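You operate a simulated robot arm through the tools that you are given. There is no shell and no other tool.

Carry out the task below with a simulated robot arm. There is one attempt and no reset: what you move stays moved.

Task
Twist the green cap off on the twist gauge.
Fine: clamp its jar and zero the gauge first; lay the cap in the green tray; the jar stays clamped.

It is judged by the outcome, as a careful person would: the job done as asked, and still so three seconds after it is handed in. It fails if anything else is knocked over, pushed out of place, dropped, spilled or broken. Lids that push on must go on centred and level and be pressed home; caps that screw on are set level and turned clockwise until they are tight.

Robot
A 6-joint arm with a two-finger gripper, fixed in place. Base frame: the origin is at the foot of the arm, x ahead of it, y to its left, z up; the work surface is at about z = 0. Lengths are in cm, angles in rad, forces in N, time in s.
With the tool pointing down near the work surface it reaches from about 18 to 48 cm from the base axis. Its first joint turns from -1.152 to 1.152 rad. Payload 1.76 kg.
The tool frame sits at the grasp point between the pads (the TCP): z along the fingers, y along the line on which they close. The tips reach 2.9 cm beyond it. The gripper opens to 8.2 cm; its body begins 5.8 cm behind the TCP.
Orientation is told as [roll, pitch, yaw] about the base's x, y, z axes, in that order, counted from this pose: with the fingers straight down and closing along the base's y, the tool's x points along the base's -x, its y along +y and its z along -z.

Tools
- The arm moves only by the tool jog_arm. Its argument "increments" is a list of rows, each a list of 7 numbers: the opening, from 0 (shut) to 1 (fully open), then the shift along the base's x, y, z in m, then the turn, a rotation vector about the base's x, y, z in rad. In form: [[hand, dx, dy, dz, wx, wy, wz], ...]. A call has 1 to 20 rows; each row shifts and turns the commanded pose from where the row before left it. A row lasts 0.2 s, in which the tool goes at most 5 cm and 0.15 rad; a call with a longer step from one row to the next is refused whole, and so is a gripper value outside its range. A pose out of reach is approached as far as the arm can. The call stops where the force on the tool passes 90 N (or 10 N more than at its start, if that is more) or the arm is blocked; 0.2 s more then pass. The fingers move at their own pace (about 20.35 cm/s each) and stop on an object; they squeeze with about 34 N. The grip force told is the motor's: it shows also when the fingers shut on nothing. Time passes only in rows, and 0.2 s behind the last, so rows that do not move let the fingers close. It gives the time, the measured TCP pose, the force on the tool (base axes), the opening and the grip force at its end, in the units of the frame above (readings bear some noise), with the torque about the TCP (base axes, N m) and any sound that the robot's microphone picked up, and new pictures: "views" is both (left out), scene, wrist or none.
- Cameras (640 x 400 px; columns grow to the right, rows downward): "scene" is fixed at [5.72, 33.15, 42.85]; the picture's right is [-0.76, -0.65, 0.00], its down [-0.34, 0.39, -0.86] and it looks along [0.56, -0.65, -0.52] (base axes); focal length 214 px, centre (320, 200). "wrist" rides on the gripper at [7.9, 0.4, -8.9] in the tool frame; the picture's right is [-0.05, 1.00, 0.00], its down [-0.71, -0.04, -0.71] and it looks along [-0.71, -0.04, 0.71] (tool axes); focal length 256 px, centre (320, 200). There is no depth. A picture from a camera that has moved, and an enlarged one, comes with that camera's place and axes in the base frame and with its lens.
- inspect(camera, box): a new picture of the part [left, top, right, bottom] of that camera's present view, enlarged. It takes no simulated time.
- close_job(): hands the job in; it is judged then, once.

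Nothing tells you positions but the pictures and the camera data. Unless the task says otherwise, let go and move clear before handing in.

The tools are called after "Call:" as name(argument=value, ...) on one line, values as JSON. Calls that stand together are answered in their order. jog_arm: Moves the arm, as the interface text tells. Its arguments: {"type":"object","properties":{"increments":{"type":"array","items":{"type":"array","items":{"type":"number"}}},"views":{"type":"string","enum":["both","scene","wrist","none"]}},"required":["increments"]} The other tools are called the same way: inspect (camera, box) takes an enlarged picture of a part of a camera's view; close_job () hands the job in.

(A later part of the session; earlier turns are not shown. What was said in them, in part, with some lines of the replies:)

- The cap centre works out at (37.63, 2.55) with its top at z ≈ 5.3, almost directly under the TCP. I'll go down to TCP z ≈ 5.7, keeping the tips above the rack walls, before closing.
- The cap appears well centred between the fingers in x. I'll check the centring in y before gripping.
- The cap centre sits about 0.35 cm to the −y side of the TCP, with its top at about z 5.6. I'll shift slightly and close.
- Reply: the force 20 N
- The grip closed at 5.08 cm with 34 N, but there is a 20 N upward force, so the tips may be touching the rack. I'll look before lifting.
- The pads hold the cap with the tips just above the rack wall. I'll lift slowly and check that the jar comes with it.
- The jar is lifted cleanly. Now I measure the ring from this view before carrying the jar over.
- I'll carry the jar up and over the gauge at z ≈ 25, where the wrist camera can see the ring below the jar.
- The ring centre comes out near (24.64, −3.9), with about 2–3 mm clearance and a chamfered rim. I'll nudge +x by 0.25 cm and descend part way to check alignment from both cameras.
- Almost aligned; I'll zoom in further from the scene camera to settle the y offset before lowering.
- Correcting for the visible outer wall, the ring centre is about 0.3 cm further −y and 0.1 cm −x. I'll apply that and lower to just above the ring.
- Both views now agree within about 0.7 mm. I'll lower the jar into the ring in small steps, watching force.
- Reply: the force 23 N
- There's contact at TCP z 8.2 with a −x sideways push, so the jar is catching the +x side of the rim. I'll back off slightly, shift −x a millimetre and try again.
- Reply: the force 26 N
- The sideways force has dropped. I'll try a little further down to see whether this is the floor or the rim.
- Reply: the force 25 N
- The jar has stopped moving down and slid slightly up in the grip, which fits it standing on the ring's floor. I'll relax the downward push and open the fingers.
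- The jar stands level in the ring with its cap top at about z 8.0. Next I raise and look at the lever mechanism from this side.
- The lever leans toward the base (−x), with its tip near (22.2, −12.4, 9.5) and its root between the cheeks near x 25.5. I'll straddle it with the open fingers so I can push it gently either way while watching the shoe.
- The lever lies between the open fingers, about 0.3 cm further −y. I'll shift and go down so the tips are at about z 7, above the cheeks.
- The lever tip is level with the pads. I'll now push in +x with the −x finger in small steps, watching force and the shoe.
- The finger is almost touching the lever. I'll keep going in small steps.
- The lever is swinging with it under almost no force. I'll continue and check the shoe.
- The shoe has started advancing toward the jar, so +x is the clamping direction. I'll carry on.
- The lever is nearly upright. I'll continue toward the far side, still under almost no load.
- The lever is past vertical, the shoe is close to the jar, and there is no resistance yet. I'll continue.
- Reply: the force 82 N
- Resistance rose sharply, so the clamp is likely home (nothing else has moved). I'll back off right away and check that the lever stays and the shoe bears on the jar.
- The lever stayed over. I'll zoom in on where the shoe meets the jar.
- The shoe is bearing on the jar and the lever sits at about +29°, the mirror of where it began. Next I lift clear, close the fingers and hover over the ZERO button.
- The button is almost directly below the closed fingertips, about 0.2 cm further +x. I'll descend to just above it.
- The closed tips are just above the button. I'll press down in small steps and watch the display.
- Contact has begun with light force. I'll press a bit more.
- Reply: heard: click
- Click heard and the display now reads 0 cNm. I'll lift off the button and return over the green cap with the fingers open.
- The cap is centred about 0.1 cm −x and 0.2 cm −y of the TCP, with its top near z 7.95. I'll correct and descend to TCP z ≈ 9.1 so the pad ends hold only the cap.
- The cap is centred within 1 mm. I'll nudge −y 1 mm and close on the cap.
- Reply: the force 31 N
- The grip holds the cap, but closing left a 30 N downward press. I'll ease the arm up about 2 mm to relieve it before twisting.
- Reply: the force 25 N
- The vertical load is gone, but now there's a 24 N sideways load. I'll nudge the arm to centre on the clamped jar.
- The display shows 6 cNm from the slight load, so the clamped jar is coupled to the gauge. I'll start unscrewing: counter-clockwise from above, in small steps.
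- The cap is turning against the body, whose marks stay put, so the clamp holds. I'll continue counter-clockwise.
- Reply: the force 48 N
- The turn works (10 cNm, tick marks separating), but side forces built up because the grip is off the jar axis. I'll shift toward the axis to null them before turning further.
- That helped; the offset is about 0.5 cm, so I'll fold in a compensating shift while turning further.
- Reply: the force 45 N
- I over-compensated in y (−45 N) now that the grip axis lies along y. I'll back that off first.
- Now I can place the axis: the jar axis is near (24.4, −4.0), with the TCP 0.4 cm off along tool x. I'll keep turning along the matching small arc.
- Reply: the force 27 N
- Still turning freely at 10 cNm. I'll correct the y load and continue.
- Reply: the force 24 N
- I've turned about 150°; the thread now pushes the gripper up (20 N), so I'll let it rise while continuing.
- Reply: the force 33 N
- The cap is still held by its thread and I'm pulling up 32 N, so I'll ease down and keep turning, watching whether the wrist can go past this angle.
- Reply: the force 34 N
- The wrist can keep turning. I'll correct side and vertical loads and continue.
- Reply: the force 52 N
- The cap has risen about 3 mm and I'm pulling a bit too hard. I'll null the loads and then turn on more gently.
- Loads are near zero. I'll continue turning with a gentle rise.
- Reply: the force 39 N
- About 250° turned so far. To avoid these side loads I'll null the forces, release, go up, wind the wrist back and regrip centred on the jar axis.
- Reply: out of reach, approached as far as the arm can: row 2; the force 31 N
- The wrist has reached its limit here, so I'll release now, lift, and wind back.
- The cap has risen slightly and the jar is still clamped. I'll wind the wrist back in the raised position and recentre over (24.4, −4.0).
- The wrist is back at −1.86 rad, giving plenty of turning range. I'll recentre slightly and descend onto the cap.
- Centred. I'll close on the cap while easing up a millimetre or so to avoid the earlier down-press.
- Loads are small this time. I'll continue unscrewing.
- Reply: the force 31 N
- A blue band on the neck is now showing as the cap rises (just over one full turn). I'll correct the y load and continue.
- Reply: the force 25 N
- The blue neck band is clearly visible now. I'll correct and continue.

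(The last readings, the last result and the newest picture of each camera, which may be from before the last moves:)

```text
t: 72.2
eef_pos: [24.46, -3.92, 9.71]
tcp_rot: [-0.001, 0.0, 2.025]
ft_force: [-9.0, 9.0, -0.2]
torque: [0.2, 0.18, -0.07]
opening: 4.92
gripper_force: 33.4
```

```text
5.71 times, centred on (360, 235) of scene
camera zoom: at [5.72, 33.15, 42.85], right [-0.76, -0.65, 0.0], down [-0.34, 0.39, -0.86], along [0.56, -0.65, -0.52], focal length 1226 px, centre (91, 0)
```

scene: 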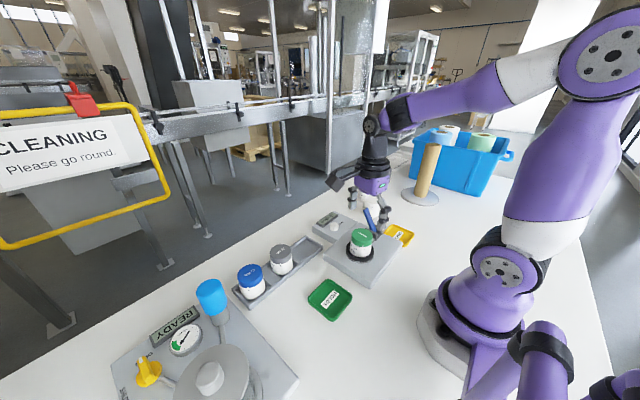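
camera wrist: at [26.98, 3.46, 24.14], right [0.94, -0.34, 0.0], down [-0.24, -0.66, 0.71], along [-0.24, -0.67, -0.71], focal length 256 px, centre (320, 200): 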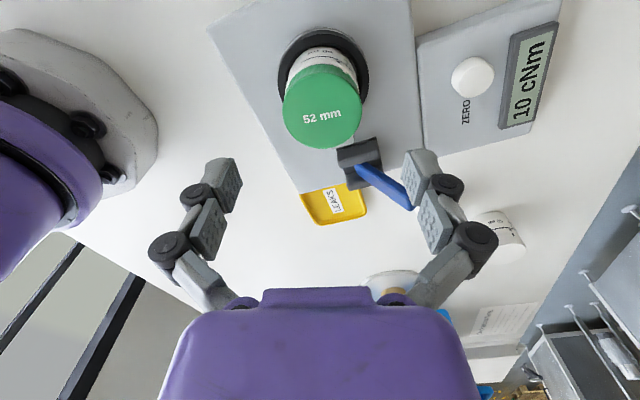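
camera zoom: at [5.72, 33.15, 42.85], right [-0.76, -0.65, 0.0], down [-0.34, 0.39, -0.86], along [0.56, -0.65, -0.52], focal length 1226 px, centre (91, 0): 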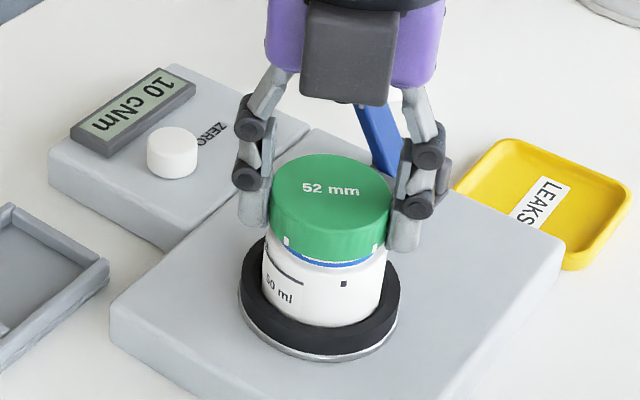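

Call:
jog_arm(increments=[[0, -0.0006, 0.0002, 0.0001, 0, 0, 0.12], [0, 0, 0, 0.0001, 0, 0, 0.12], [0, 0, 0, 0.0001, 0, 0, 0.12], [0, 0, 0, 0.0001, 0, 0, 0.12], [0, 0, 0, 0.0001, 0, 0, 0.12], [0, 0, 0, 0.0001, 0, 0, 0.1], [0, 0, 0, 0, 0, 0, 0]], views="none")

Call:
inspect(camera="scene", box=[310, 200, 410, 270])

```text
t: 73.8
eef_pos: [24.38, -3.84, 9.93]
tcp_rot: [0.001, -0.003, 2.723]
ft_force: [-11.8, -3.0, 1.2]
torque: [-0.07, 0.31, -0.04]
opening: 4.9
gripper_force: 34.2
```

```text
5.71 times, centred on (360, 235) of scene
camera zoom: at [5.72, 33.15, 42.85], right [-0.76, -0.65, 0.0], down [-0.34, 0.39, -0.86], along [0.56, -0.65, -0.52], focal length 1226 px, centre (91, 0)
```

zoom: 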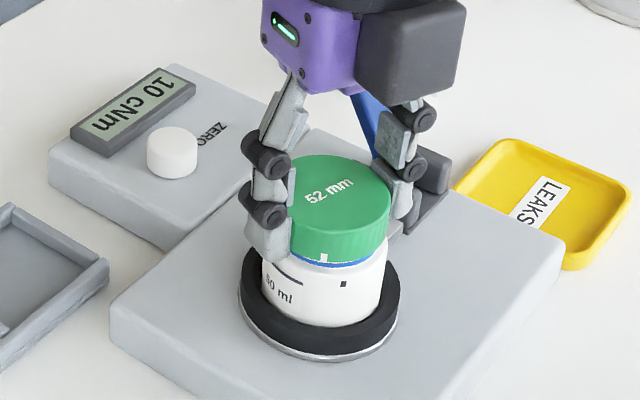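

About 1.4 turns now. I'll test whether the cap is free with a tiny lift.

Call:
jog_arm(increments=[[0, 0, 0, 0.001, 0, 0, 0], [0, 0, 0, 0, 0, 0, 0]], views="none")

```text
t: 74.4
eef_pos: [24.44, -3.81, 9.91]
tcp_rot: [0.002, 0.0, 2.722]
ft_force: [-7.4, -11.1, -2.2]
torque: [-0.21, 0.12, 0.07]
opening: 4.92
gripper_force: 34.0
```

Call:
jog_arm(increments=[[0, 0, 0, 0.001, 0, 0, 0], [0, 0, 0, 0.001, 0, 0, 0], [0, 0, 0, 0, 0, 0, 0]], views="none")

Call:
inspect(camera="scene", box=[310, 200, 410, 270])

```text
t: 75.2
eef_pos: [24.46, -3.67, 10.12]
tcp_rot: [0.003, -0.006, 2.721]
ft_force: [-19.7, -19.1, -3.3]
torque: [-0.44, 0.44, 0.01]
opening: 4.9
gripper_force: 33.5
```

```text
5.71 times, centred on (360, 235) of scene
camera zoom: at [5.72, 33.15, 42.85], right [-0.76, -0.65, 0.0], down [-0.34, 0.39, -0.86], along [0.56, -0.65, -0.52], focal length 1226 px, centre (91, 0)
```

zoom: 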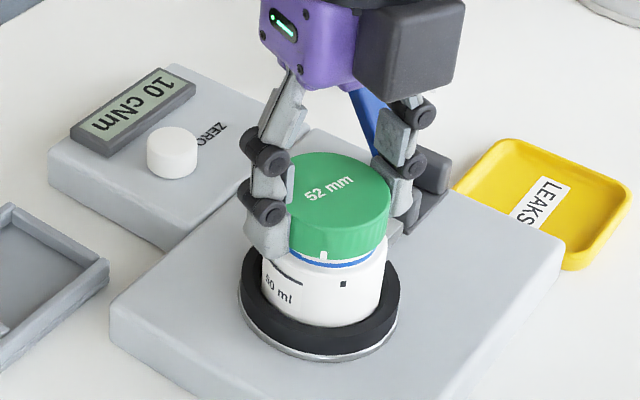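

The cap is lifting freely, with the neck showing beneath it. I'll null the side load and continue straight up slowly.

Call:
jog_arm(increments=[[0, -0.001, -0.0015, 0.0005, 0, 0, 0], [0, 0, 0, 0.001, 0, 0, 0], [0, 0, 0, 0, 0, 0, 0]], views="none")

Call:
inspect(camera="scene", box=[310, 200, 410, 270])

```text
t: 76.0
eef_pos: [24.58, -3.79, 10.44]
tcp_rot: [0.0, 0.005, 2.725]
ft_force: [3.2, 0.8, 4.3]
torque: [0.01, 0.04, -0.06]
opening: 4.9
gripper_force: 33.7
```

```text
5.71 times, centred on (360, 235) of scene
camera zoom: at [5.72, 33.15, 42.85], right [-0.76, -0.65, 0.0], down [-0.34, 0.39, -0.86], along [0.56, -0.65, -0.52], focal length 1226 px, centre (91, 0)
```

zoom: 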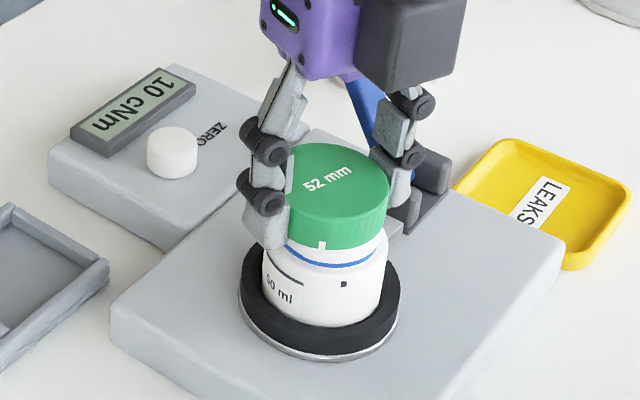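

The cap is free, forces near zero and the jar still in place. I'll lift it clear.

Call:
jog_arm(increments=[[0, 0, 0, 0.004, 0, 0, 0], [0, 0, 0, 0.006, 0, 0, 0], [0, 0, 0, 0.01, 0, 0, 0], [0, 0, 0, 0.025, 0, 0, 0], [0, 0, 0, 0.025, 0, 0, 0], [0, 0, 0, 0, 0, 0, 0]], views="both")

Call:
inspect(camera="scene", box=[310, 180, 430, 270])

Call:
inspect(camera="wrist", box=[100, 0, 440, 220])

```text
t: 77.4
eef_pos: [24.3, -3.69, 17.34]
tcp_rot: [0.0, -0.003, 2.724]
ft_force: [-0.2, -0.1, -0.1]
torque: [-0.01, -0.04, 0.0]
opening: 4.92
gripper_force: 34.2
camera wrist: at [31.48, -7.35, 26.32], right [-0.45, -0.89, 0.0], down [-0.63, 0.32, 0.71], along [-0.63, 0.32, -0.71], focal length 256 px, centre (320, 200)
```

scene: 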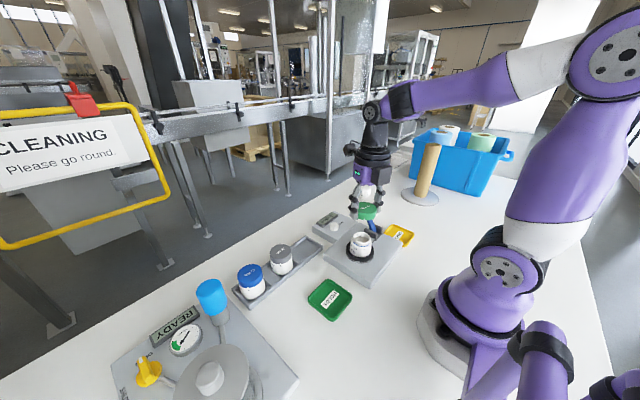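
wrist: 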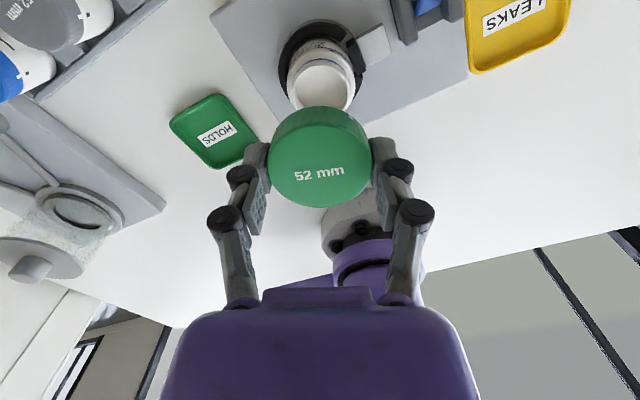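

```text
4.44 times, centred on (370, 225) of scene
camera zoom: at [5.72, 33.15, 42.85], right [-0.76, -0.65, 0.0], down [-0.34, 0.39, -0.86], along [0.56, -0.65, -0.52], focal length 953 px, centre (98, 89)
```

zoom: 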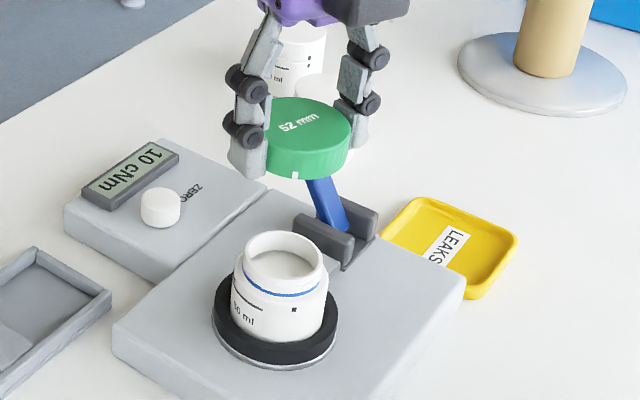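

```text
1.82 times, centred on (270, 110) of wrist
camera zoom: at [31.48, -7.35, 26.32], right [-0.45, -0.89, 0.0], down [-0.63, 0.32, 0.71], along [-0.63, 0.32, -0.71], focal length 465 px, centre (411, 364)
```

zoom: 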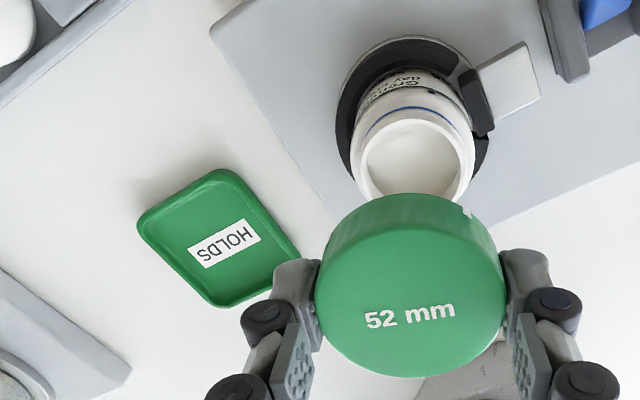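

The cap is off and the jar stands clamped and upright. The green tray is centred near (22.8, 10.0). I'll check how far the cap protrudes below the fingertips before laying it down.

Call:
inspect(camera="scene", box=[340, 180, 400, 230])

Call:
inspect(camera="wrist", box=[140, 70, 300, 190])

Call:
inspect(camera="scene", box=[300, 270, 360, 325])

```text
8.00 times, centred on (370, 205) of scene
camera zoom: at [5.72, 33.15, 42.85], right [-0.76, -0.65, 0.0], down [-0.34, 0.39, -0.86], along [0.56, -0.65, -0.52], focal length 1716 px, centre (-80, 160)
```

zoom: 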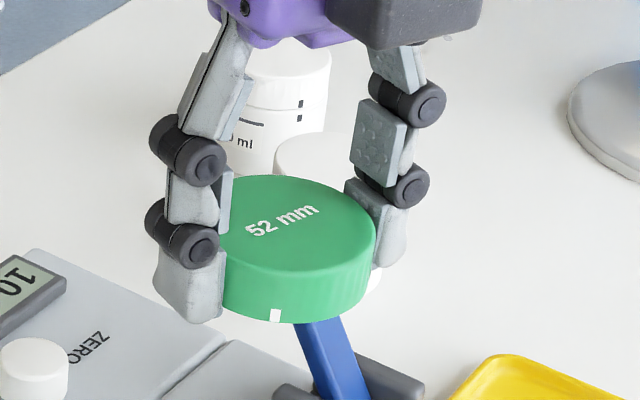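

```text
3.33 times, centred on (220, 130) of wrist
camera zoom: at [31.48, -7.35, 26.32], right [-0.45, -0.89, 0.0], down [-0.63, 0.32, 0.71], along [-0.63, 0.32, -0.71], focal length 853 px, centre (653, 433)
```

zoom: 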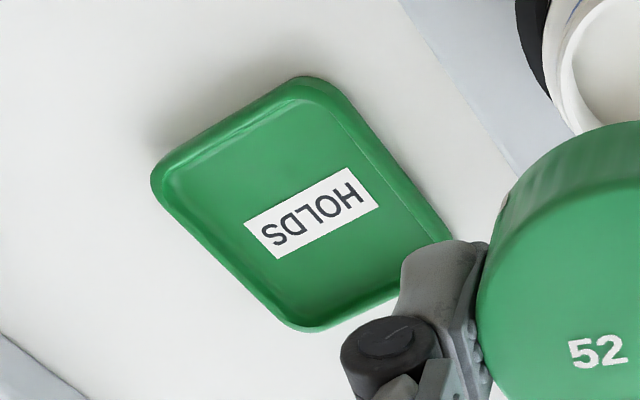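

```text
7.27 times, centred on (330, 298) of scene
camera zoom: at [5.72, 33.15, 42.85], right [-0.76, -0.65, 0.0], down [-0.34, 0.39, -0.86], along [0.56, -0.65, -0.52], focal length 1560 px, centre (247, -509)
```

zoom: 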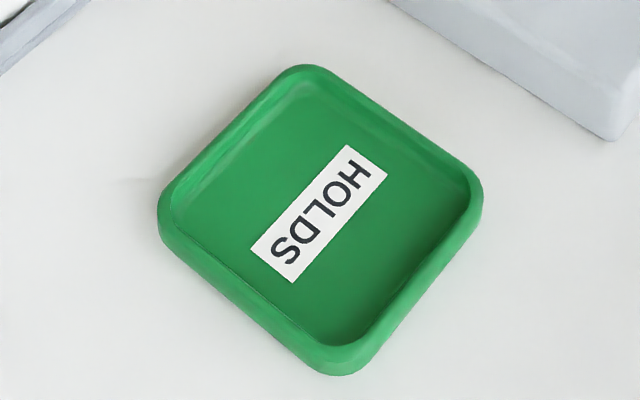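

The fingertips reach about level with the cap's underside, so they would catch the tray rim. I'll first set the cap on clear bench at about (30.2, 9.5), regrip it higher, and then lay it in the tray.

Call:
jog_arm(increments=[[0, 0.0031, 0.00695, 0, 0, 0, -0.143], [0, 0.0031, 0.00695, 0, 0, 0, -0.143], [0, 0.0031, 0.00695, 0, 0, 0, -0.143], [0, 0.0031, 0.00695, 0, 0, 0, -0.143], [0, 0.0031, 0.00695, 0, 0, 0, -0.143], [0, 0.0031, 0.00695, 0, 0, 0, -0.143], [0, 0.0031, 0.00695, 0, 0, 0, -0.143], [0, 0.0031, 0.00695, 0, 0, 0, -0.143], [0, 0.0031, 0.00695, 0, 0, 0, -0.143], [0, 0.0031, 0.00695, 0, 0, 0, -0.143], [0, 0.0031, 0.00695, 0, 0, 0, -0.143], [0, 0.0031, 0.00695, -0.005, 0, 0, -0.143], [0, 0.0031, 0.00695, -0.005, 0, 0, -0.143], [0, 0.0031, 0.00695, -0.005, 0, 0, -0.143], [0, 0.0031, 0.00695, -0.01, 0, 0, -0.143], [0, 0.0031, 0.00695, -0.01, 0, 0, -0.143], [0, 0.0031, 0.00695, -0.01, 0, 0, -0.143], [0, 0.0031, 0.00695, -0.01, 0, 0, -0.143], [0, 0.0031, 0.00695, 0, 0, 0, -0.15], [0, 0, 0, 0, 0, 0, 0]], views="both")

Call:
inspect(camera="scene", box=[230, 200, 400, 320])

```text
t: 81.6
eef_pos: [30.04, 8.99, 11.82]
tcp_rot: [0.0, 0.0, -0.001]
ft_force: [0.4, -0.7, -0.3]
torque: [0.02, 0.0, 0.0]
opening: 4.92
gripper_force: 34.3
camera wrist: at [22.16, 9.57, 20.74], right [0.05, 1.0, 0.0], down [0.71, -0.04, 0.71], along [0.71, -0.04, -0.71], focal length 256 px, centre (320, 200)
```

scene: 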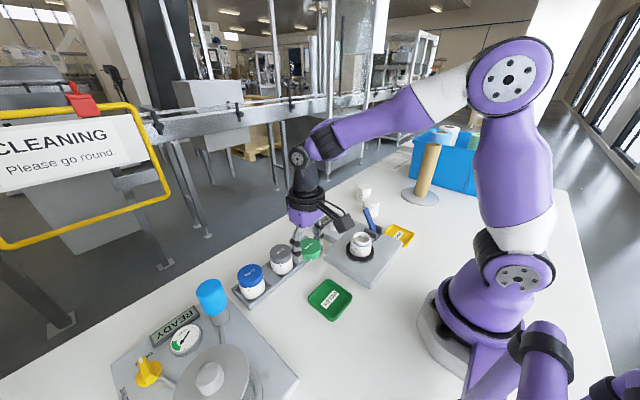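
wrist: 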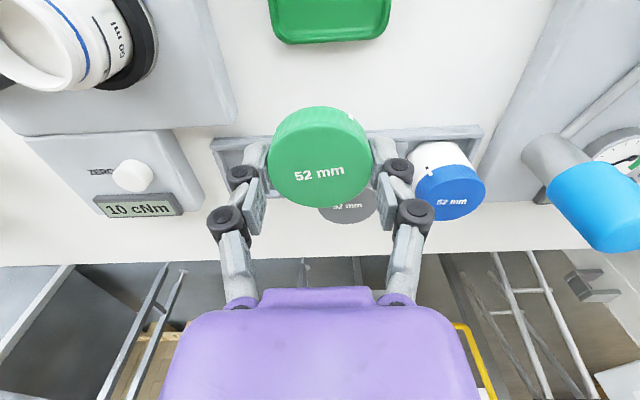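

```text
3.33 times, centred on (315, 260) of scene
camera zoom: at [5.72, 33.15, 42.85], right [-0.76, -0.65, 0.0], down [-0.34, 0.39, -0.86], along [0.56, -0.65, -0.52], focal length 715 px, centre (337, 0)
```

zoom: 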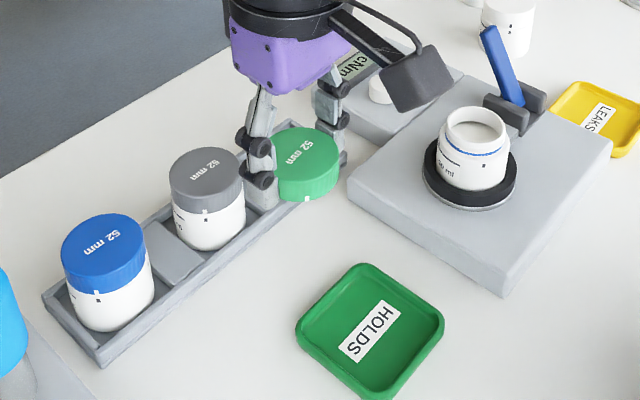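

The cap is over clear bench between the tray and the rack. I'll lower it.

Call:
jog_arm(increments=[[0, 0, 0, -0.02, 0, 0, 0], [0, 0, 0, -0.025, 0, 0, 0], [0, 0, 0, -0.02, 0, 0, 0], [0, 0, 0, -0.01, 0, 0, 0], [0, 0, 0, -0.004, 0, 0, 0], [0, 0, 0, 0, 0, 0, 0]], views="wrist")

Call:
inspect(camera="scene", box=[270, 205, 370, 285])

```text
t: 83.0
eef_pos: [30.22, 9.3, 3.89]
tcp_rot: [0.0, -0.003, -0.001]
ft_force: [0.3, 0.0, -0.4]
torque: [-0.01, 0.03, -0.02]
opening: 4.88
gripper_force: 33.7
camera wrist: at [22.33, 9.73, 12.78], right [0.05, 1.0, 0.0], down [0.71, -0.04, 0.71], along [0.71, -0.04, -0.71], focal length 256 px, centre (320, 200)
```

wrist: 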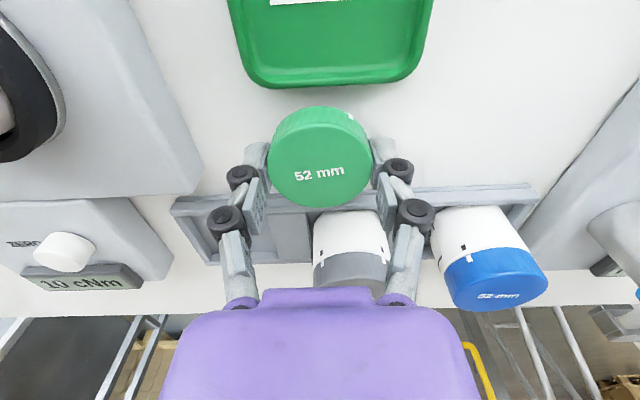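

```text
5.00 times, centred on (320, 245) of scene
camera zoom: at [5.72, 33.15, 42.85], right [-0.76, -0.65, 0.0], down [-0.34, 0.39, -0.86], along [0.56, -0.65, -0.52], focal length 1072 px, centre (320, -25)
```

zoom: 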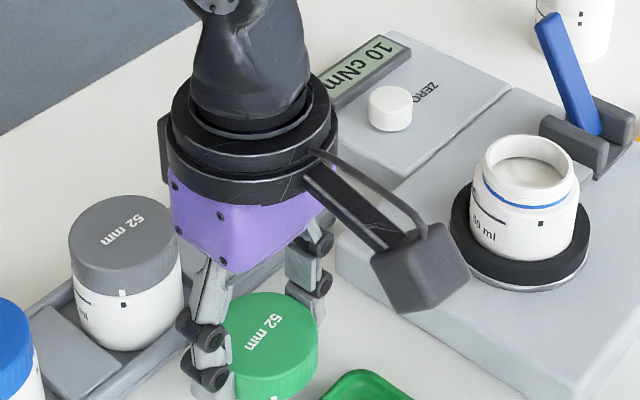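

Call:
jog_arm(increments=[[0, 0, 0, -0.003, 0, 0, 0], [0, 0, 0, -0.003, 0, 0, 0], [0, 0, 0, 0, 0, 0, 0]], views="none")

```text
t: 83.8
eef_pos: [29.96, 9.25, 3.31]
tcp_rot: [0.0, -0.002, 0.0]
ft_force: [0.7, -0.5, -0.7]
torque: [-0.01, -0.01, 0.02]
opening: 4.93
gripper_force: 34.2
```

Call:
jog_arm(increments=[[0, 0, 0, -0.0015, 0, 0, 0], [0, 0, 0, 0, 0, 0, 0]], views="none")

Call:
inspect(camera="scene", box=[280, 235, 340, 285])

```text
t: 84.4
eef_pos: [30.0, 9.24, 3.26]
tcp_rot: [-0.001, 0.0, -0.002]
ft_force: [-0.1, -0.9, 0.2]
torque: [-0.01, 0.0, -0.01]
opening: 4.9
gripper_force: 33.7
```

```text
8.00 times, centred on (310, 260) of scene
camera zoom: at [5.72, 33.15, 42.85], right [-0.76, -0.65, 0.0], down [-0.34, 0.39, -0.86], along [0.56, -0.65, -0.52], focal length 1716 px, centre (400, -280)
```

zoom: 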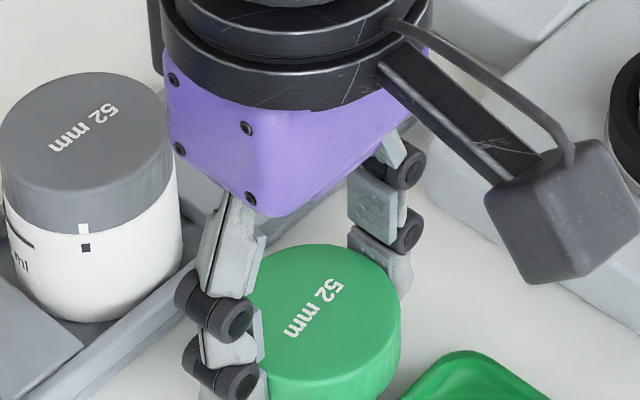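

Call:
jog_arm(increments=[[0, 0, 0, -0.0015, 0, 0, 0], [0, 0, 0, 0, 0, 0, 0]], views="none")

Call:
jog_arm(increments=[[0, 0, 0, -0.001, 0, 0, 0], [0, 0, 0, 0, 0, 0, 0]], views="none")

```text
t: 85.0
eef_pos: [29.99, 9.15, 2.98]
tcp_rot: [0.0, -0.003, 0.0]
ft_force: [0.1, -0.5, -0.5]
torque: [-0.01, -0.01, 0.0]
opening: 4.95
gripper_force: 34.0
```

```text
t: 85.6
eef_pos: [30.14, 9.32, 2.86]
tcp_rot: [-0.001, -0.002, 0.001]
ft_force: [-0.3, 0.2, 0.1]
torque: [0.0, -0.01, 0.0]
opening: 4.92
gripper_force: 34.4
```

Call:
jog_arm(increments=[[0, 0, 0, -0.001, 0, 0, 0], [0, 0, 0, 0, 0, 0, 0]], views="none")

Call:
jog_arm(increments=[[0, 0, 0, -0.001, 0, 0, 0], [0, 0, 0, 0, 0, 0, 0]], views="none")

```text
t: 86.2
eef_pos: [30.1, 9.16, 2.8]
tcp_rot: [0.0, -0.003, 0.0]
ft_force: [0.3, -0.1, 0.5]
torque: [-0.02, 0.0, 0.0]
opening: 4.87
gripper_force: 33.5
```

```text
t: 86.8
eef_pos: [30.23, 9.13, 2.75]
tcp_rot: [0.0, -0.002, 0.0]
ft_force: [0.5, -0.2, -0.3]
torque: [-0.01, 0.0, 0.0]
opening: 4.92
gripper_force: 34.2
```

Call:
jog_arm(increments=[[0, 0, 0, -0.001, 0, 0, 0], [0, 0, 0, 0, 0, 0, 0]], views="none")

Call:
jog_arm(increments=[[0, 0, 0, -0.001, 0, 0, 0], [0, 0, 0, 0, 0, 0, 0]], views="wrist")

Call:
inspect(camera="scene", box=[280, 245, 340, 295])

```text
t: 87.4
eef_pos: [30.0, 9.22, 2.69]
tcp_rot: [-0.001, -0.002, 0.0]
ft_force: [0.4, -0.2, -0.9]
torque: [0.02, 0.0, 0.0]
opening: 4.92
gripper_force: 33.8
```

```text
t: 88.0
eef_pos: [30.12, 9.26, 2.57]
tcp_rot: [0.0, -0.002, -0.001]
ft_force: [-6.0, -3.8, 17.2]
torque: [-0.21, 0.19, -0.02]
opening: 4.89
gripper_force: 33.9
camera wrist: at [22.29, 9.65, 11.5], right [0.05, 1.0, 0.0], down [0.71, -0.04, 0.71], along [0.71, -0.04, -0.71], focal length 256 px, centre (320, 200)
```

wrist: 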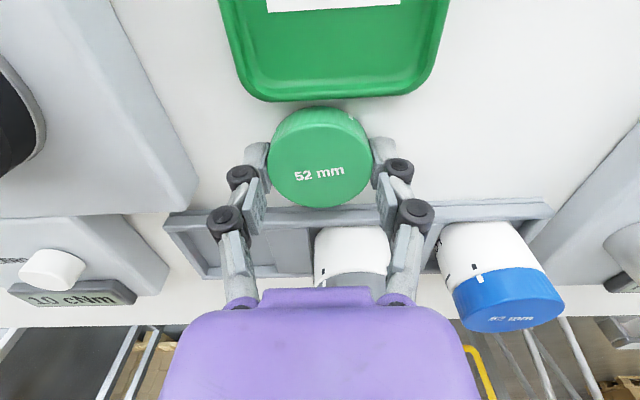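

```text
8.00 times, centred on (310, 270) of scene
camera zoom: at [5.71, 33.15, 42.85], right [-0.76, -0.65, 0.0], down [-0.34, 0.39, -0.86], along [0.56, -0.65, -0.52], focal length 1716 px, centre (400, -360)
```

zoom: 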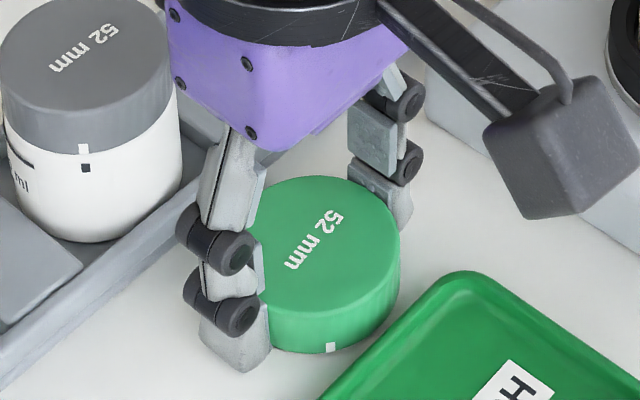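

Contact with the bench at TCP z ≈ 2.6. I'll relax slightly, open the fingers and see how the cap lies.

Call:
jog_arm(increments=[[0, 0, 0, 0.0005, 0, 0, 0], [0.75, 0, 0, 0, 0, 0, 0], [0.9, 0, 0, 0, 0, 0, 0], [0.9, 0, 0, 0.003, 0, 0, 0], [0.9, 0, 0, 0.005, 0, 0, 0], [0.9, 0, 0, 0, 0, 0, 0]], views="wrist")

Call:
inspect(camera="wrist", box=[200, 80, 440, 240])

Call:
inspect(camera="scene", box=[280, 245, 340, 295])

```text
t: 89.4
eef_pos: [30.19, 9.17, 3.36]
tcp_rot: [-0.001, -0.003, -0.001]
ft_force: [0.2, -0.4, -0.8]
torque: [0.0, -0.01, 0.03]
opening: 7.37
gripper_force: 0.0
camera wrist: at [22.35, 9.67, 12.34], right [0.05, 1.0, 0.0], down [0.71, -0.04, 0.71], along [0.71, -0.04, -0.71], focal length 256 px, centre (320, 200)
```

wrist: 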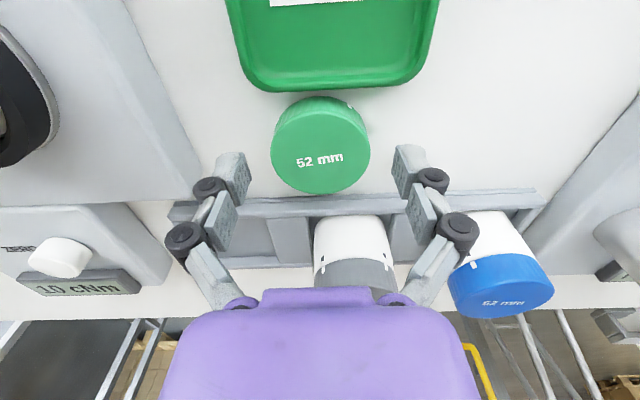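

```text
2.50 times, centred on (320, 160) of wrist
camera zoom: at [22.35, 9.67, 12.34], right [0.05, 1.0, 0.0], down [0.71, -0.04, 0.71], along [0.71, -0.04, -0.71], focal length 640 px, centre (320, 300)
```

zoom: 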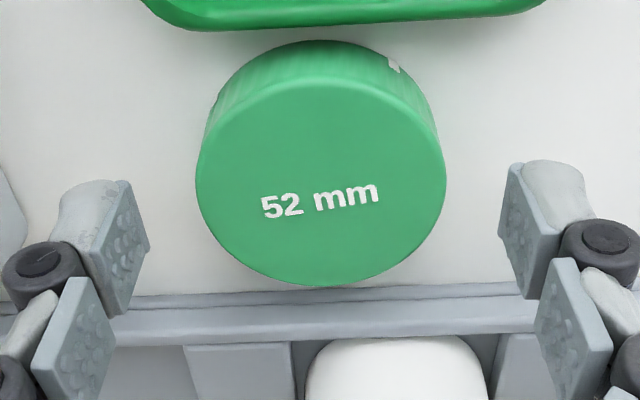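

```text
8.00 times, centred on (310, 270) of scene
camera zoom: at [5.72, 33.15, 42.85], right [-0.76, -0.65, 0.0], down [-0.34, 0.39, -0.86], along [0.56, -0.65, -0.52], focal length 1716 px, centre (400, -360)
```

zoom: 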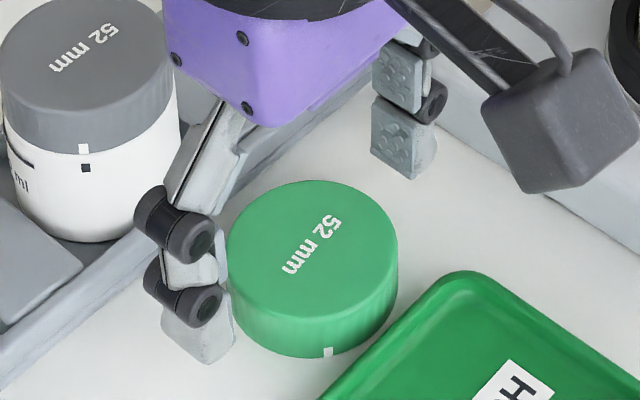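

The cap lies flat on the bench. I'll raise so the tips hold only the upper half of the cap, regrip and lift.

Call:
jog_arm(increments=[[0.9, 0, 0, 0.0015, 0, 0, 0], [0.9, 0, 0, 0, 0, 0, 0], [0, 0, 0, 0, 0, 0, 0], [0, 0, 0, 0.0008, 0, 0, 0], [0, 0, 0, 0, 0, 0, 0]], views="none")

Call:
inspect(camera="scene", box=[280, 245, 340, 295])

Call:
inspect(camera="wrist", box=[200, 80, 440, 240])

```text
t: 90.6
eef_pos: [30.33, 9.29, 3.55]
tcp_rot: [0.001, -0.004, 0.001]
ft_force: [4.1, 0.5, 17.9]
torque: [0.01, -0.13, -0.03]
opening: 4.94
gripper_force: 34.0
```

```text
8.00 times, centred on (310, 270) of scene
camera zoom: at [5.71, 33.15, 42.85], right [-0.76, -0.65, 0.0], down [-0.34, 0.39, -0.86], along [0.56, -0.65, -0.52], focal length 1716 px, centre (400, -360)
```

zoom: 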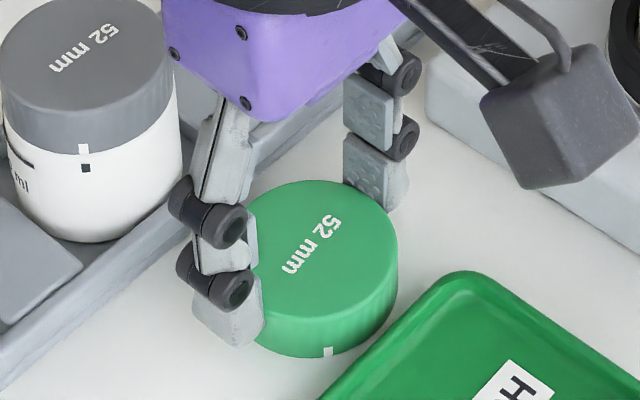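

```text
2.50 times, centred on (320, 160) of wrist
camera zoom: at [22.38, 9.69, 12.49], right [0.05, 1.0, 0.0], down [0.7, -0.04, 0.71], along [0.71, -0.04, -0.7], focal length 640 px, centre (320, 300)
```

zoom: 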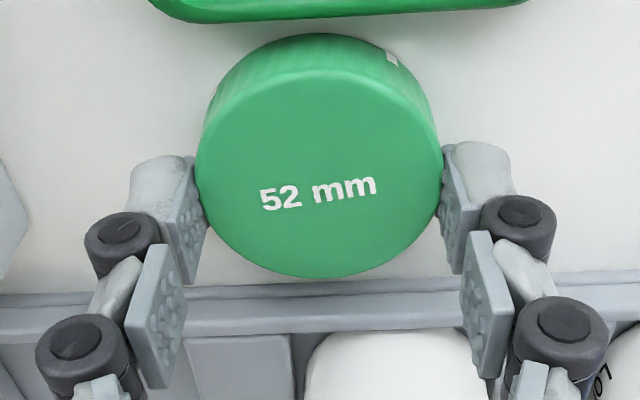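

The cap is held by its upper half. I'll lift it and check it hangs level.

Call:
jog_arm(increments=[[0, 0, 0, 0.003, 0, 0, 0], [0, 0, 0, 0.01, 0, 0, 0], [0, 0, 0, 0.02, 0, 0, 0], [0, 0, 0, 0.02, 0, 0, 0], [0, 0, 0, 0, 0, 0, 0]], views="both")

Call:
inspect(camera="scene", box=[270, 215, 360, 285])

```text
t: 91.8
eef_pos: [30.22, 9.02, 8.6]
tcp_rot: [-0.001, -0.003, 0.002]
ft_force: [0.5, -0.7, 0.1]
torque: [-0.03, 0.01, 0.01]
opening: 4.93
gripper_force: 34.0
camera wrist: at [22.36, 9.48, 17.63], right [0.05, 1.0, 0.0], down [0.71, -0.04, 0.71], along [0.71, -0.04, -0.71], focal length 256 px, centre (320, 200)
```

scene: 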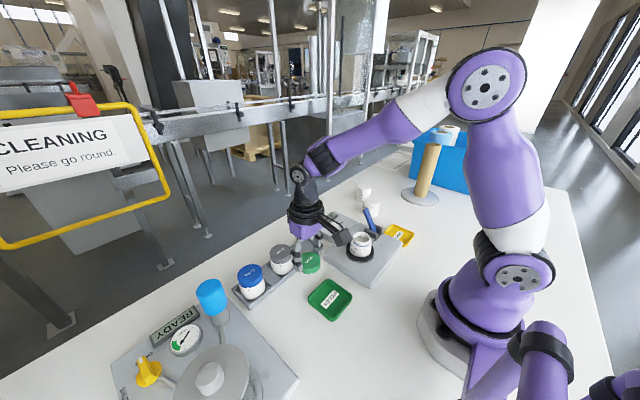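
wrist: 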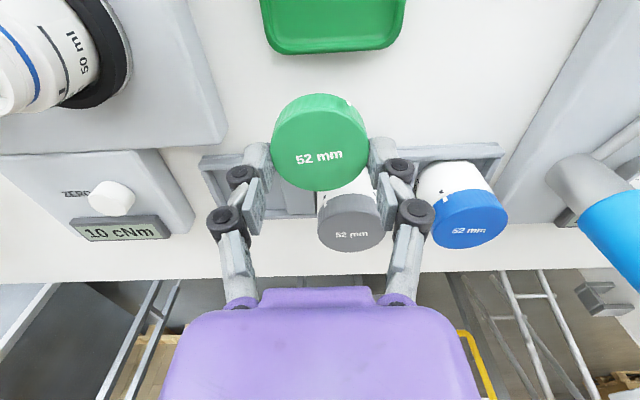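

```text
5.71 times, centred on (315, 250) of scene
camera zoom: at [5.72, 33.15, 42.85], right [-0.76, -0.65, 0.0], down [-0.34, 0.39, -0.86], along [0.56, -0.65, -0.52], focal length 1226 px, centre (349, -86)
```

zoom: 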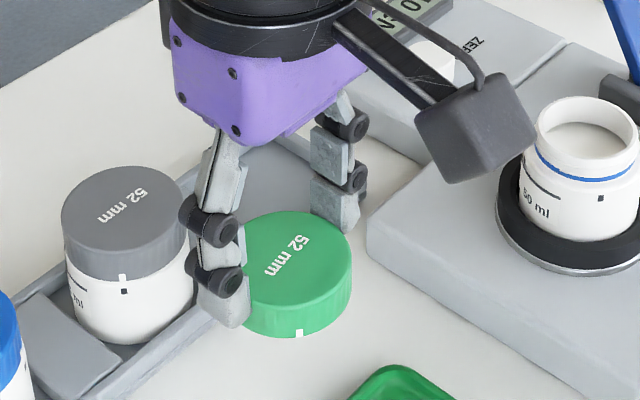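

The cap hangs level below the tips. I'll carry it over the green tray.

Call:
jog_arm(increments=[[0, -0.005, 0.002, 0.01, 0, 0, 0], [0, -0.02, 0.003, 0.01, 0, 0, 0], [0, -0.025, 0.003, 0, 0, 0, 0], [0, -0.02, 0.001, 0, 0, 0, 0], [0, -0.004, 0, 0, 0, 0, 0], [0, 0, 0, 0, 0, 0, 0]], views="both")

Call:
inspect(camera="scene", box=[280, 240, 380, 320])

Call:
inspect(camera="wrist", box=[200, 0, 440, 200])

```text
t: 93.2
eef_pos: [22.79, 10.16, 10.86]
tcp_rot: [-0.001, -0.002, 0.0]
ft_force: [0.3, -0.9, -0.5]
torque: [0.0, -0.01, -0.02]
opening: 4.93
gripper_force: 34.3
camera wrist: at [15.01, 10.58, 19.76], right [0.05, 1.0, 0.0], down [0.71, -0.04, 0.71], along [0.71, -0.04, -0.71], focal length 256 px, centre (320, 200)
```

scene: 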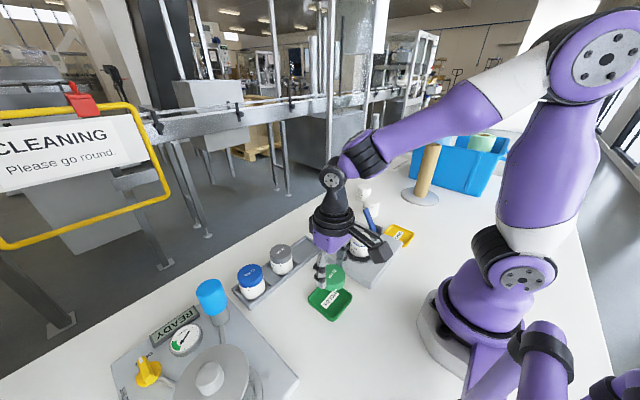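
wrist: 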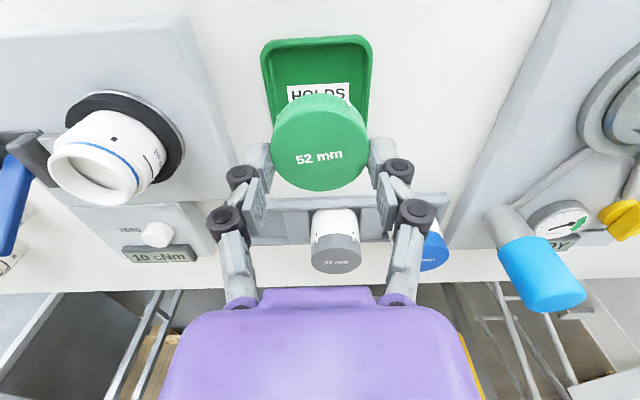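

```text
5.00 times, centred on (330, 280) of scene
camera zoom: at [5.72, 33.15, 42.85], right [-0.76, -0.65, 0.0], down [-0.34, 0.39, -0.86], along [0.56, -0.65, -0.52], focal length 1072 px, centre (270, -200)
```

zoom: 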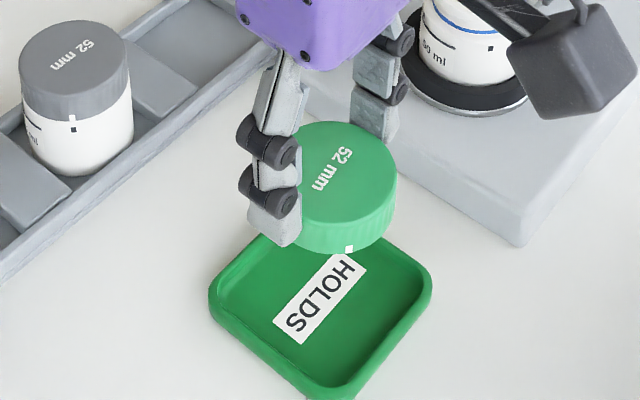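

```text
2.00 times, centred on (320, 100) of wrist
camera zoom: at [15.01, 10.58, 19.76], right [0.05, 1.0, 0.0], down [0.71, -0.04, 0.71], along [0.71, -0.04, -0.71], focal length 512 px, centre (320, 400)
```

zoom: 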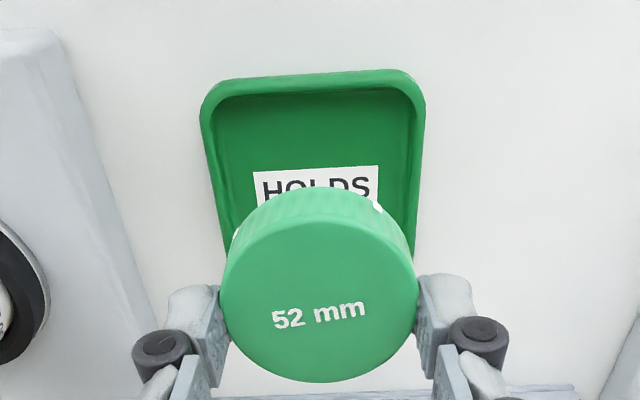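

The cap is centred over the tray within about a millimetre. I'll lower it close to the tray floor.

Call:
jog_arm(increments=[[0, 0, -0.001, -0.015, 0, 0, 0], [0, 0, 0, -0.02, 0, 0, 0], [0, 0, 0, -0.015, 0, 0, 0], [0, 0, 0, -0.01, 0, 0, 0], [0, 0, 0, 0, 0, 0, 0]], views="none")

Call:
inspect(camera="scene", box=[280, 250, 380, 330])

Call:
inspect(camera="wrist", box=[200, 0, 440, 200])

```text
t: 94.4
eef_pos: [22.75, 9.98, 4.97]
tcp_rot: [0.001, -0.001, 0.0]
ft_force: [0.6, -0.7, 0.5]
torque: [-0.01, 0.01, 0.04]
opening: 4.93
gripper_force: 34.5
```

```text
5.00 times, centred on (330, 290) of scene
camera zoom: at [5.72, 33.15, 42.85], right [-0.76, -0.65, 0.0], down [-0.34, 0.39, -0.86], along [0.56, -0.65, -0.52], focal length 1072 px, centre (270, -250)
```

zoom: 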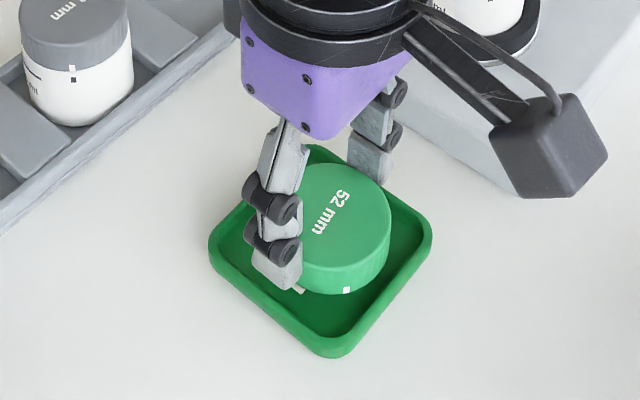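

```text
2.00 times, centred on (320, 100) of wrist
camera zoom: at [14.95, 10.47, 13.91], right [0.05, 1.0, 0.0], down [0.71, -0.04, 0.71], along [0.71, -0.04, -0.71], focal length 512 px, centre (320, 400)
```

zoom: 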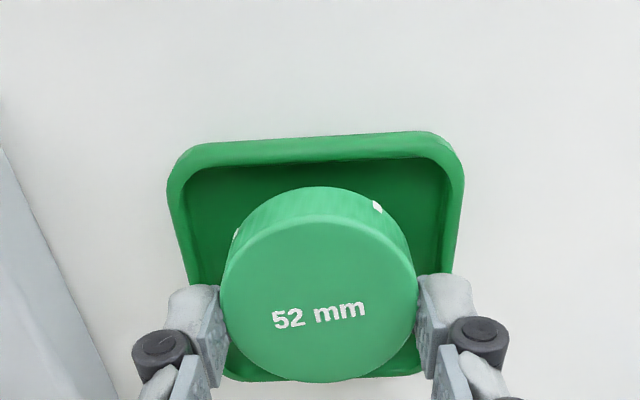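

Well centred. I'll lower in small steps until it touches the tray floor.

Call:
jog_arm(increments=[[0, 0, 0, -0.004, 0, 0, 0], [0, 0, 0, -0.002, 0, 0, 0], [0, 0, 0, 0, 0, 0, 0]], views="none")

Call:
jog_arm(increments=[[0, 0, 0, -0.001, 0, 0, 0], [0, 0, 0, 0, 0, 0, 0]], views="none")

Call:
jog_arm(increments=[[0, 0, 0, -0.001, 0, 0, 0], [0, 0, 0, 0, 0, 0, 0]], views="none")

```text
t: 95.2
eef_pos: [22.73, 9.98, 4.44]
tcp_rot: [-0.001, 0.0, 0.0]
ft_force: [0.5, 0.0, -0.8]
torque: [-0.01, -0.03, 0.0]
opening: 4.93
gripper_force: 34.1
```

```text
t: 95.8
eef_pos: [22.77, 10.13, 4.23]
tcp_rot: [0.0, -0.002, -0.001]
ft_force: [-0.2, 0.4, -0.9]
torque: [0.02, -0.01, 0.02]
opening: 4.94
gripper_force: 34.3
```

```text
t: 96.4
eef_pos: [22.66, 9.91, 4.24]
tcp_rot: [0.0, -0.003, 0.0]
ft_force: [0.1, 0.9, -0.3]
torque: [0.02, 0.0, -0.02]
opening: 4.92
gripper_force: 33.8
```

Call:
jog_arm(increments=[[0, 0, 0, -0.001, 0, 0, 0], [0, 0, 0, 0, 0, 0, 0]], views="none")

Call:
inspect(camera="scene", box=[300, 265, 370, 325])

```text
t: 97.0
eef_pos: [22.75, 10.03, 3.95]
tcp_rot: [0.001, -0.002, -0.001]
ft_force: [0.1, -0.7, -0.2]
torque: [0.0, -0.04, 0.01]
opening: 4.91
gripper_force: 33.8
```

```text
6.67 times, centred on (335, 295) of scene
camera zoom: at [5.72, 33.15, 42.85], right [-0.76, -0.65, 0.0], down [-0.34, 0.39, -0.86], along [0.56, -0.65, -0.52], focal length 1430 px, centre (220, -433)
```

zoom: 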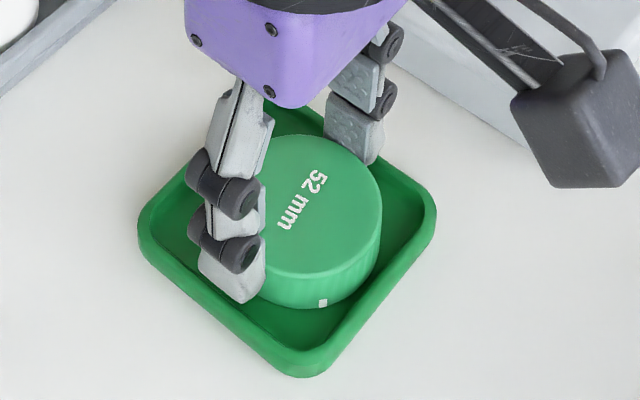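

Call:
jog_arm(increments=[[0, 0, 0, -0.001, 0, 0, 0], [0, 0, 0, 0, 0, 0, 0]], views="none")

```text
t: 97.6
eef_pos: [22.84, 10.13, 3.91]
tcp_rot: [-0.001, -0.003, -0.001]
ft_force: [-3.4, -2.8, 12.8]
torque: [-0.05, 0.0, -0.04]
opening: 4.93
gripper_force: 33.7
```

The cap touches the tray floor. I'll relax slightly, open gently and rise.

Call:
jog_arm(increments=[[0, 0, 0, 0.0005, 0, 0, 0], [0.7, 0, 0, 0, 0, 0, 0], [0.75, 0, 0, 0, 0, 0, 0], [0.75, 0, 0, 0.003, 0, 0, 0], [0.75, 0, 0, 0.01, 0, 0, 0], [0.8, 0, 0, 0.02, 0, 0, 0], [1, 0, 0, 0.03, 0, 0, 0], [1, 0, 0, 0.03, 0, 0, 0], [1, 0, 0, 0, 0, 0, 0]], views="both")

Call:
inspect(camera="scene", box=[290, 260, 380, 330])

Call:
inspect(camera="scene", box=[300, 190, 430, 270])

```text
t: 99.6
eef_pos: [22.74, 9.99, 13.42]
tcp_rot: [0.001, -0.001, 0.0]
ft_force: [0.6, 0.2, -0.4]
torque: [0.0, 0.02, 0.01]
opening: 8.21
gripper_force: 0.0
camera wrist: at [14.93, 10.42, 22.43], right [0.05, 1.0, 0.0], down [0.71, -0.04, 0.71], along [0.71, -0.04, -0.71], focal length 256 px, centre (320, 200)
```

scene: 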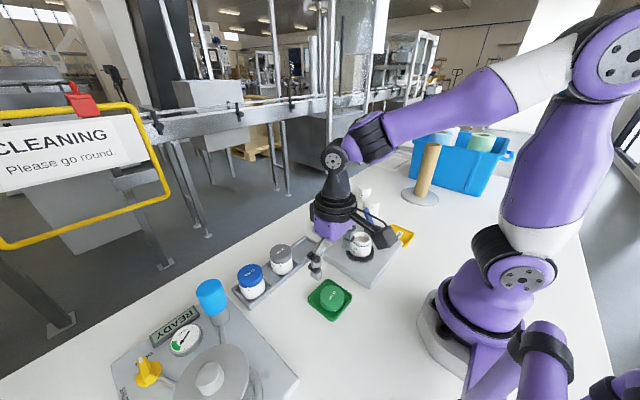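
wrist: 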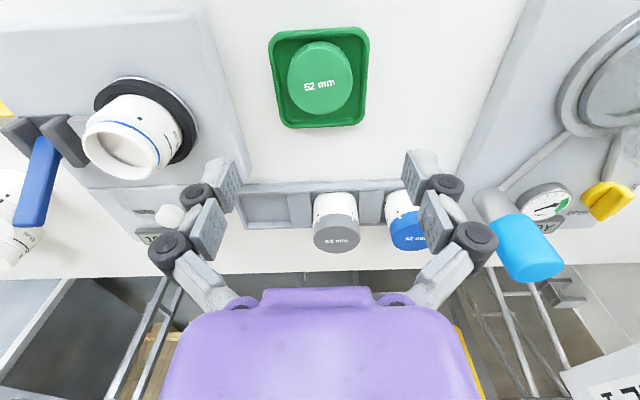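

```text
5.71 times, centred on (335, 295) of scene
camera zoom: at [5.72, 33.15, 42.85], right [-0.76, -0.65, 0.0], down [-0.34, 0.39, -0.86], along [0.56, -0.65, -0.52], focal length 1226 px, centre (234, -343)
```

zoom: 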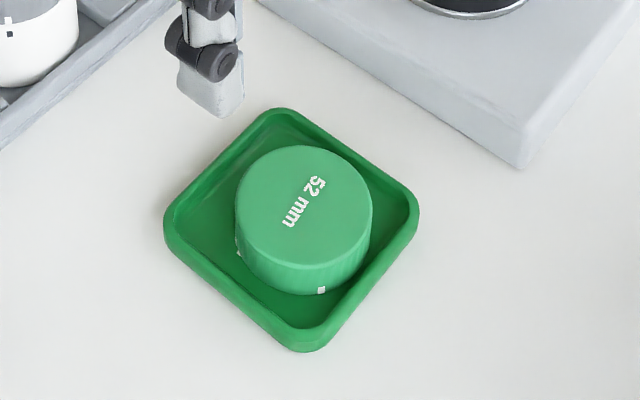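

```text
4.92 times, centred on (365, 230) of scene
camera zoom: at [5.72, 33.15, 42.85], right [-0.76, -0.65, 0.0], down [-0.34, 0.39, -0.86], along [0.56, -0.65, -0.52], focal length 1056 px, centre (98, 52)
```

zoom: 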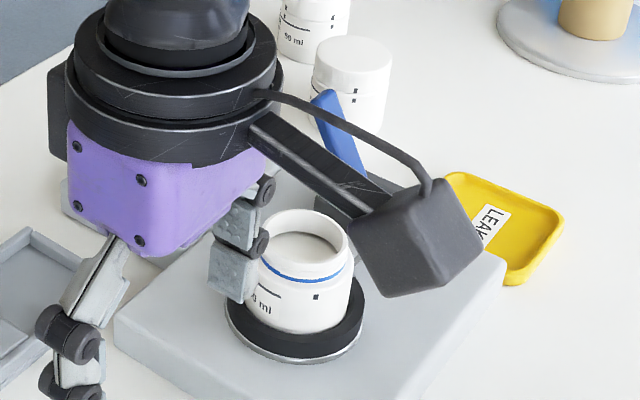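

The cap lies flat in the green tray and the jar is still clamped. I'll rise well clear and take a last look at everything.

Call:
jog_arm(increments=[[1, 0, 0, 0.04, 0, 0, 0], [1, 0, 0, 0.045, 0, 0, 0], [1, 0, 0, 0.045, 0, 0, 0], [1, 0, 0, 0.04, 0, 0, 0], [1, 0, 0, 0, 0, 0, 0], [1, 0, 0, 0, 0, 0, 0]], views="both")

Call:
inspect(camera="scene", box=[220, 180, 440, 330])

Call:
inspect(camera="wrist", box=[80, 0, 420, 200])

```text
t: 101.0
eef_pos: [22.72, 10.18, 30.35]
tcp_rot: [-0.001, -0.001, 0.0]
ft_force: [-0.3, 1.2, -0.4]
torque: [0.01, 0.02, 0.01]
opening: 8.21
gripper_force: 0.0
camera wrist: at [14.84, 10.63, 39.27], right [0.05, 1.0, 0.0], down [0.71, -0.04, 0.71], along [0.71, -0.04, -0.71], focal length 256 px, centre (320, 200)
```

scene: 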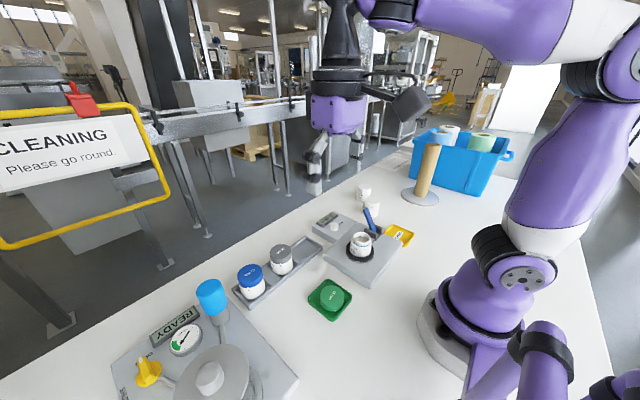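
wrist: 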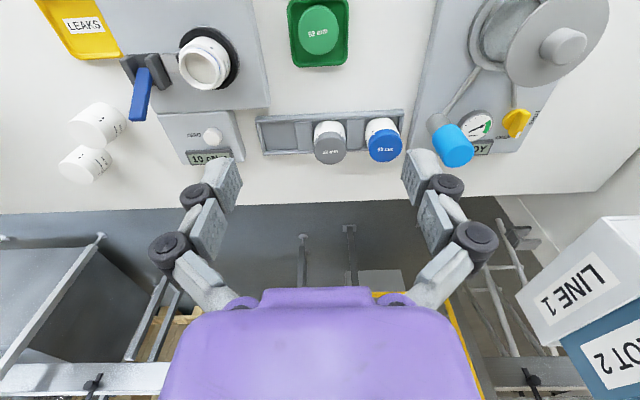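

```text
2.67 times, centred on (330, 255) of scene
camera zoom: at [5.72, 33.15, 42.85], right [-0.76, -0.65, 0.0], down [-0.34, 0.39, -0.86], along [0.56, -0.65, -0.52], focal length 572 px, centre (293, 53)
```

zoom: 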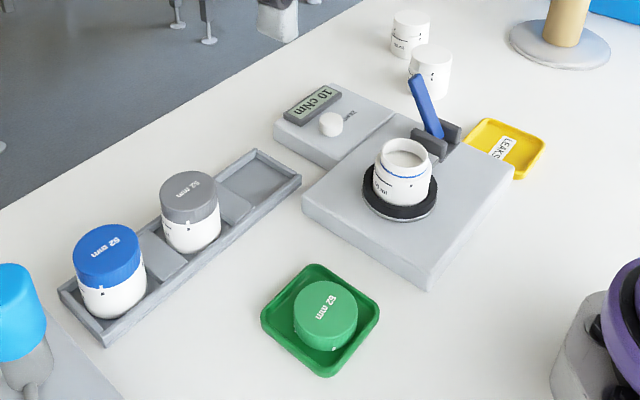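

```text
1.88 times, centred on (250, 100) of wrist
camera zoom: at [14.84, 10.63, 39.27], right [0.05, 1.0, 0.0], down [0.71, -0.04, 0.71], along [0.71, -0.04, -0.71], focal length 482 px, centre (452, 388)
```

zoom: 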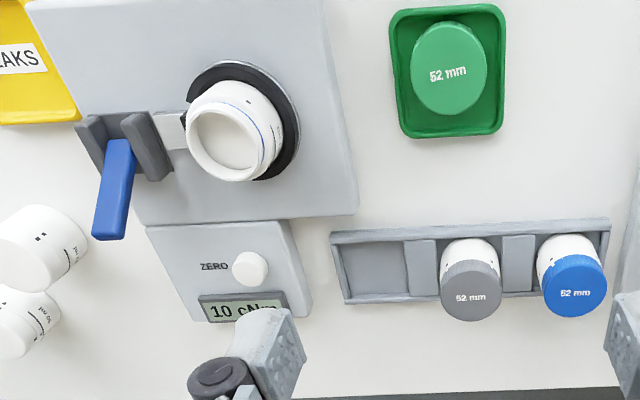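

The open jar stands upright and clamped in the gauge, and the gauge shows 10 cNm. The green cap lies flat in the green tray, the other jars and trays look undisturbed, and the arm is clear. I'm handing in the job.

Call:
close_job()

```text
The job is handed in.
```

The green cap is off and lying flat in the green tray. Its jar is still clamped upright in the gauge, and the job is handed in.

- **Clamp and zero:** I clamped the jar with the lever, then pressed ZERO. The display went from 12 to 0 cNm before I started turning.
- **Gauge reading:** The display reads 10 cNm after the twist. It stayed at 10 after I let go of the cap, so it seems to hold a peak. Before the twist proper, my grip adjustments briefly showed 6 cNm.
- **Removing the cap:** It took about 1.4 turns counter-clockwise. The wrist reached its limit partway, so I had to release and regrip once.
- **Extra step:** After lifting the cap off, I set it briefly on clear bench to grip it higher up. Otherwise the fingertips would have caught the tray rim.

In the last pictures, the other jars and trays are where they started and the arm is clear.
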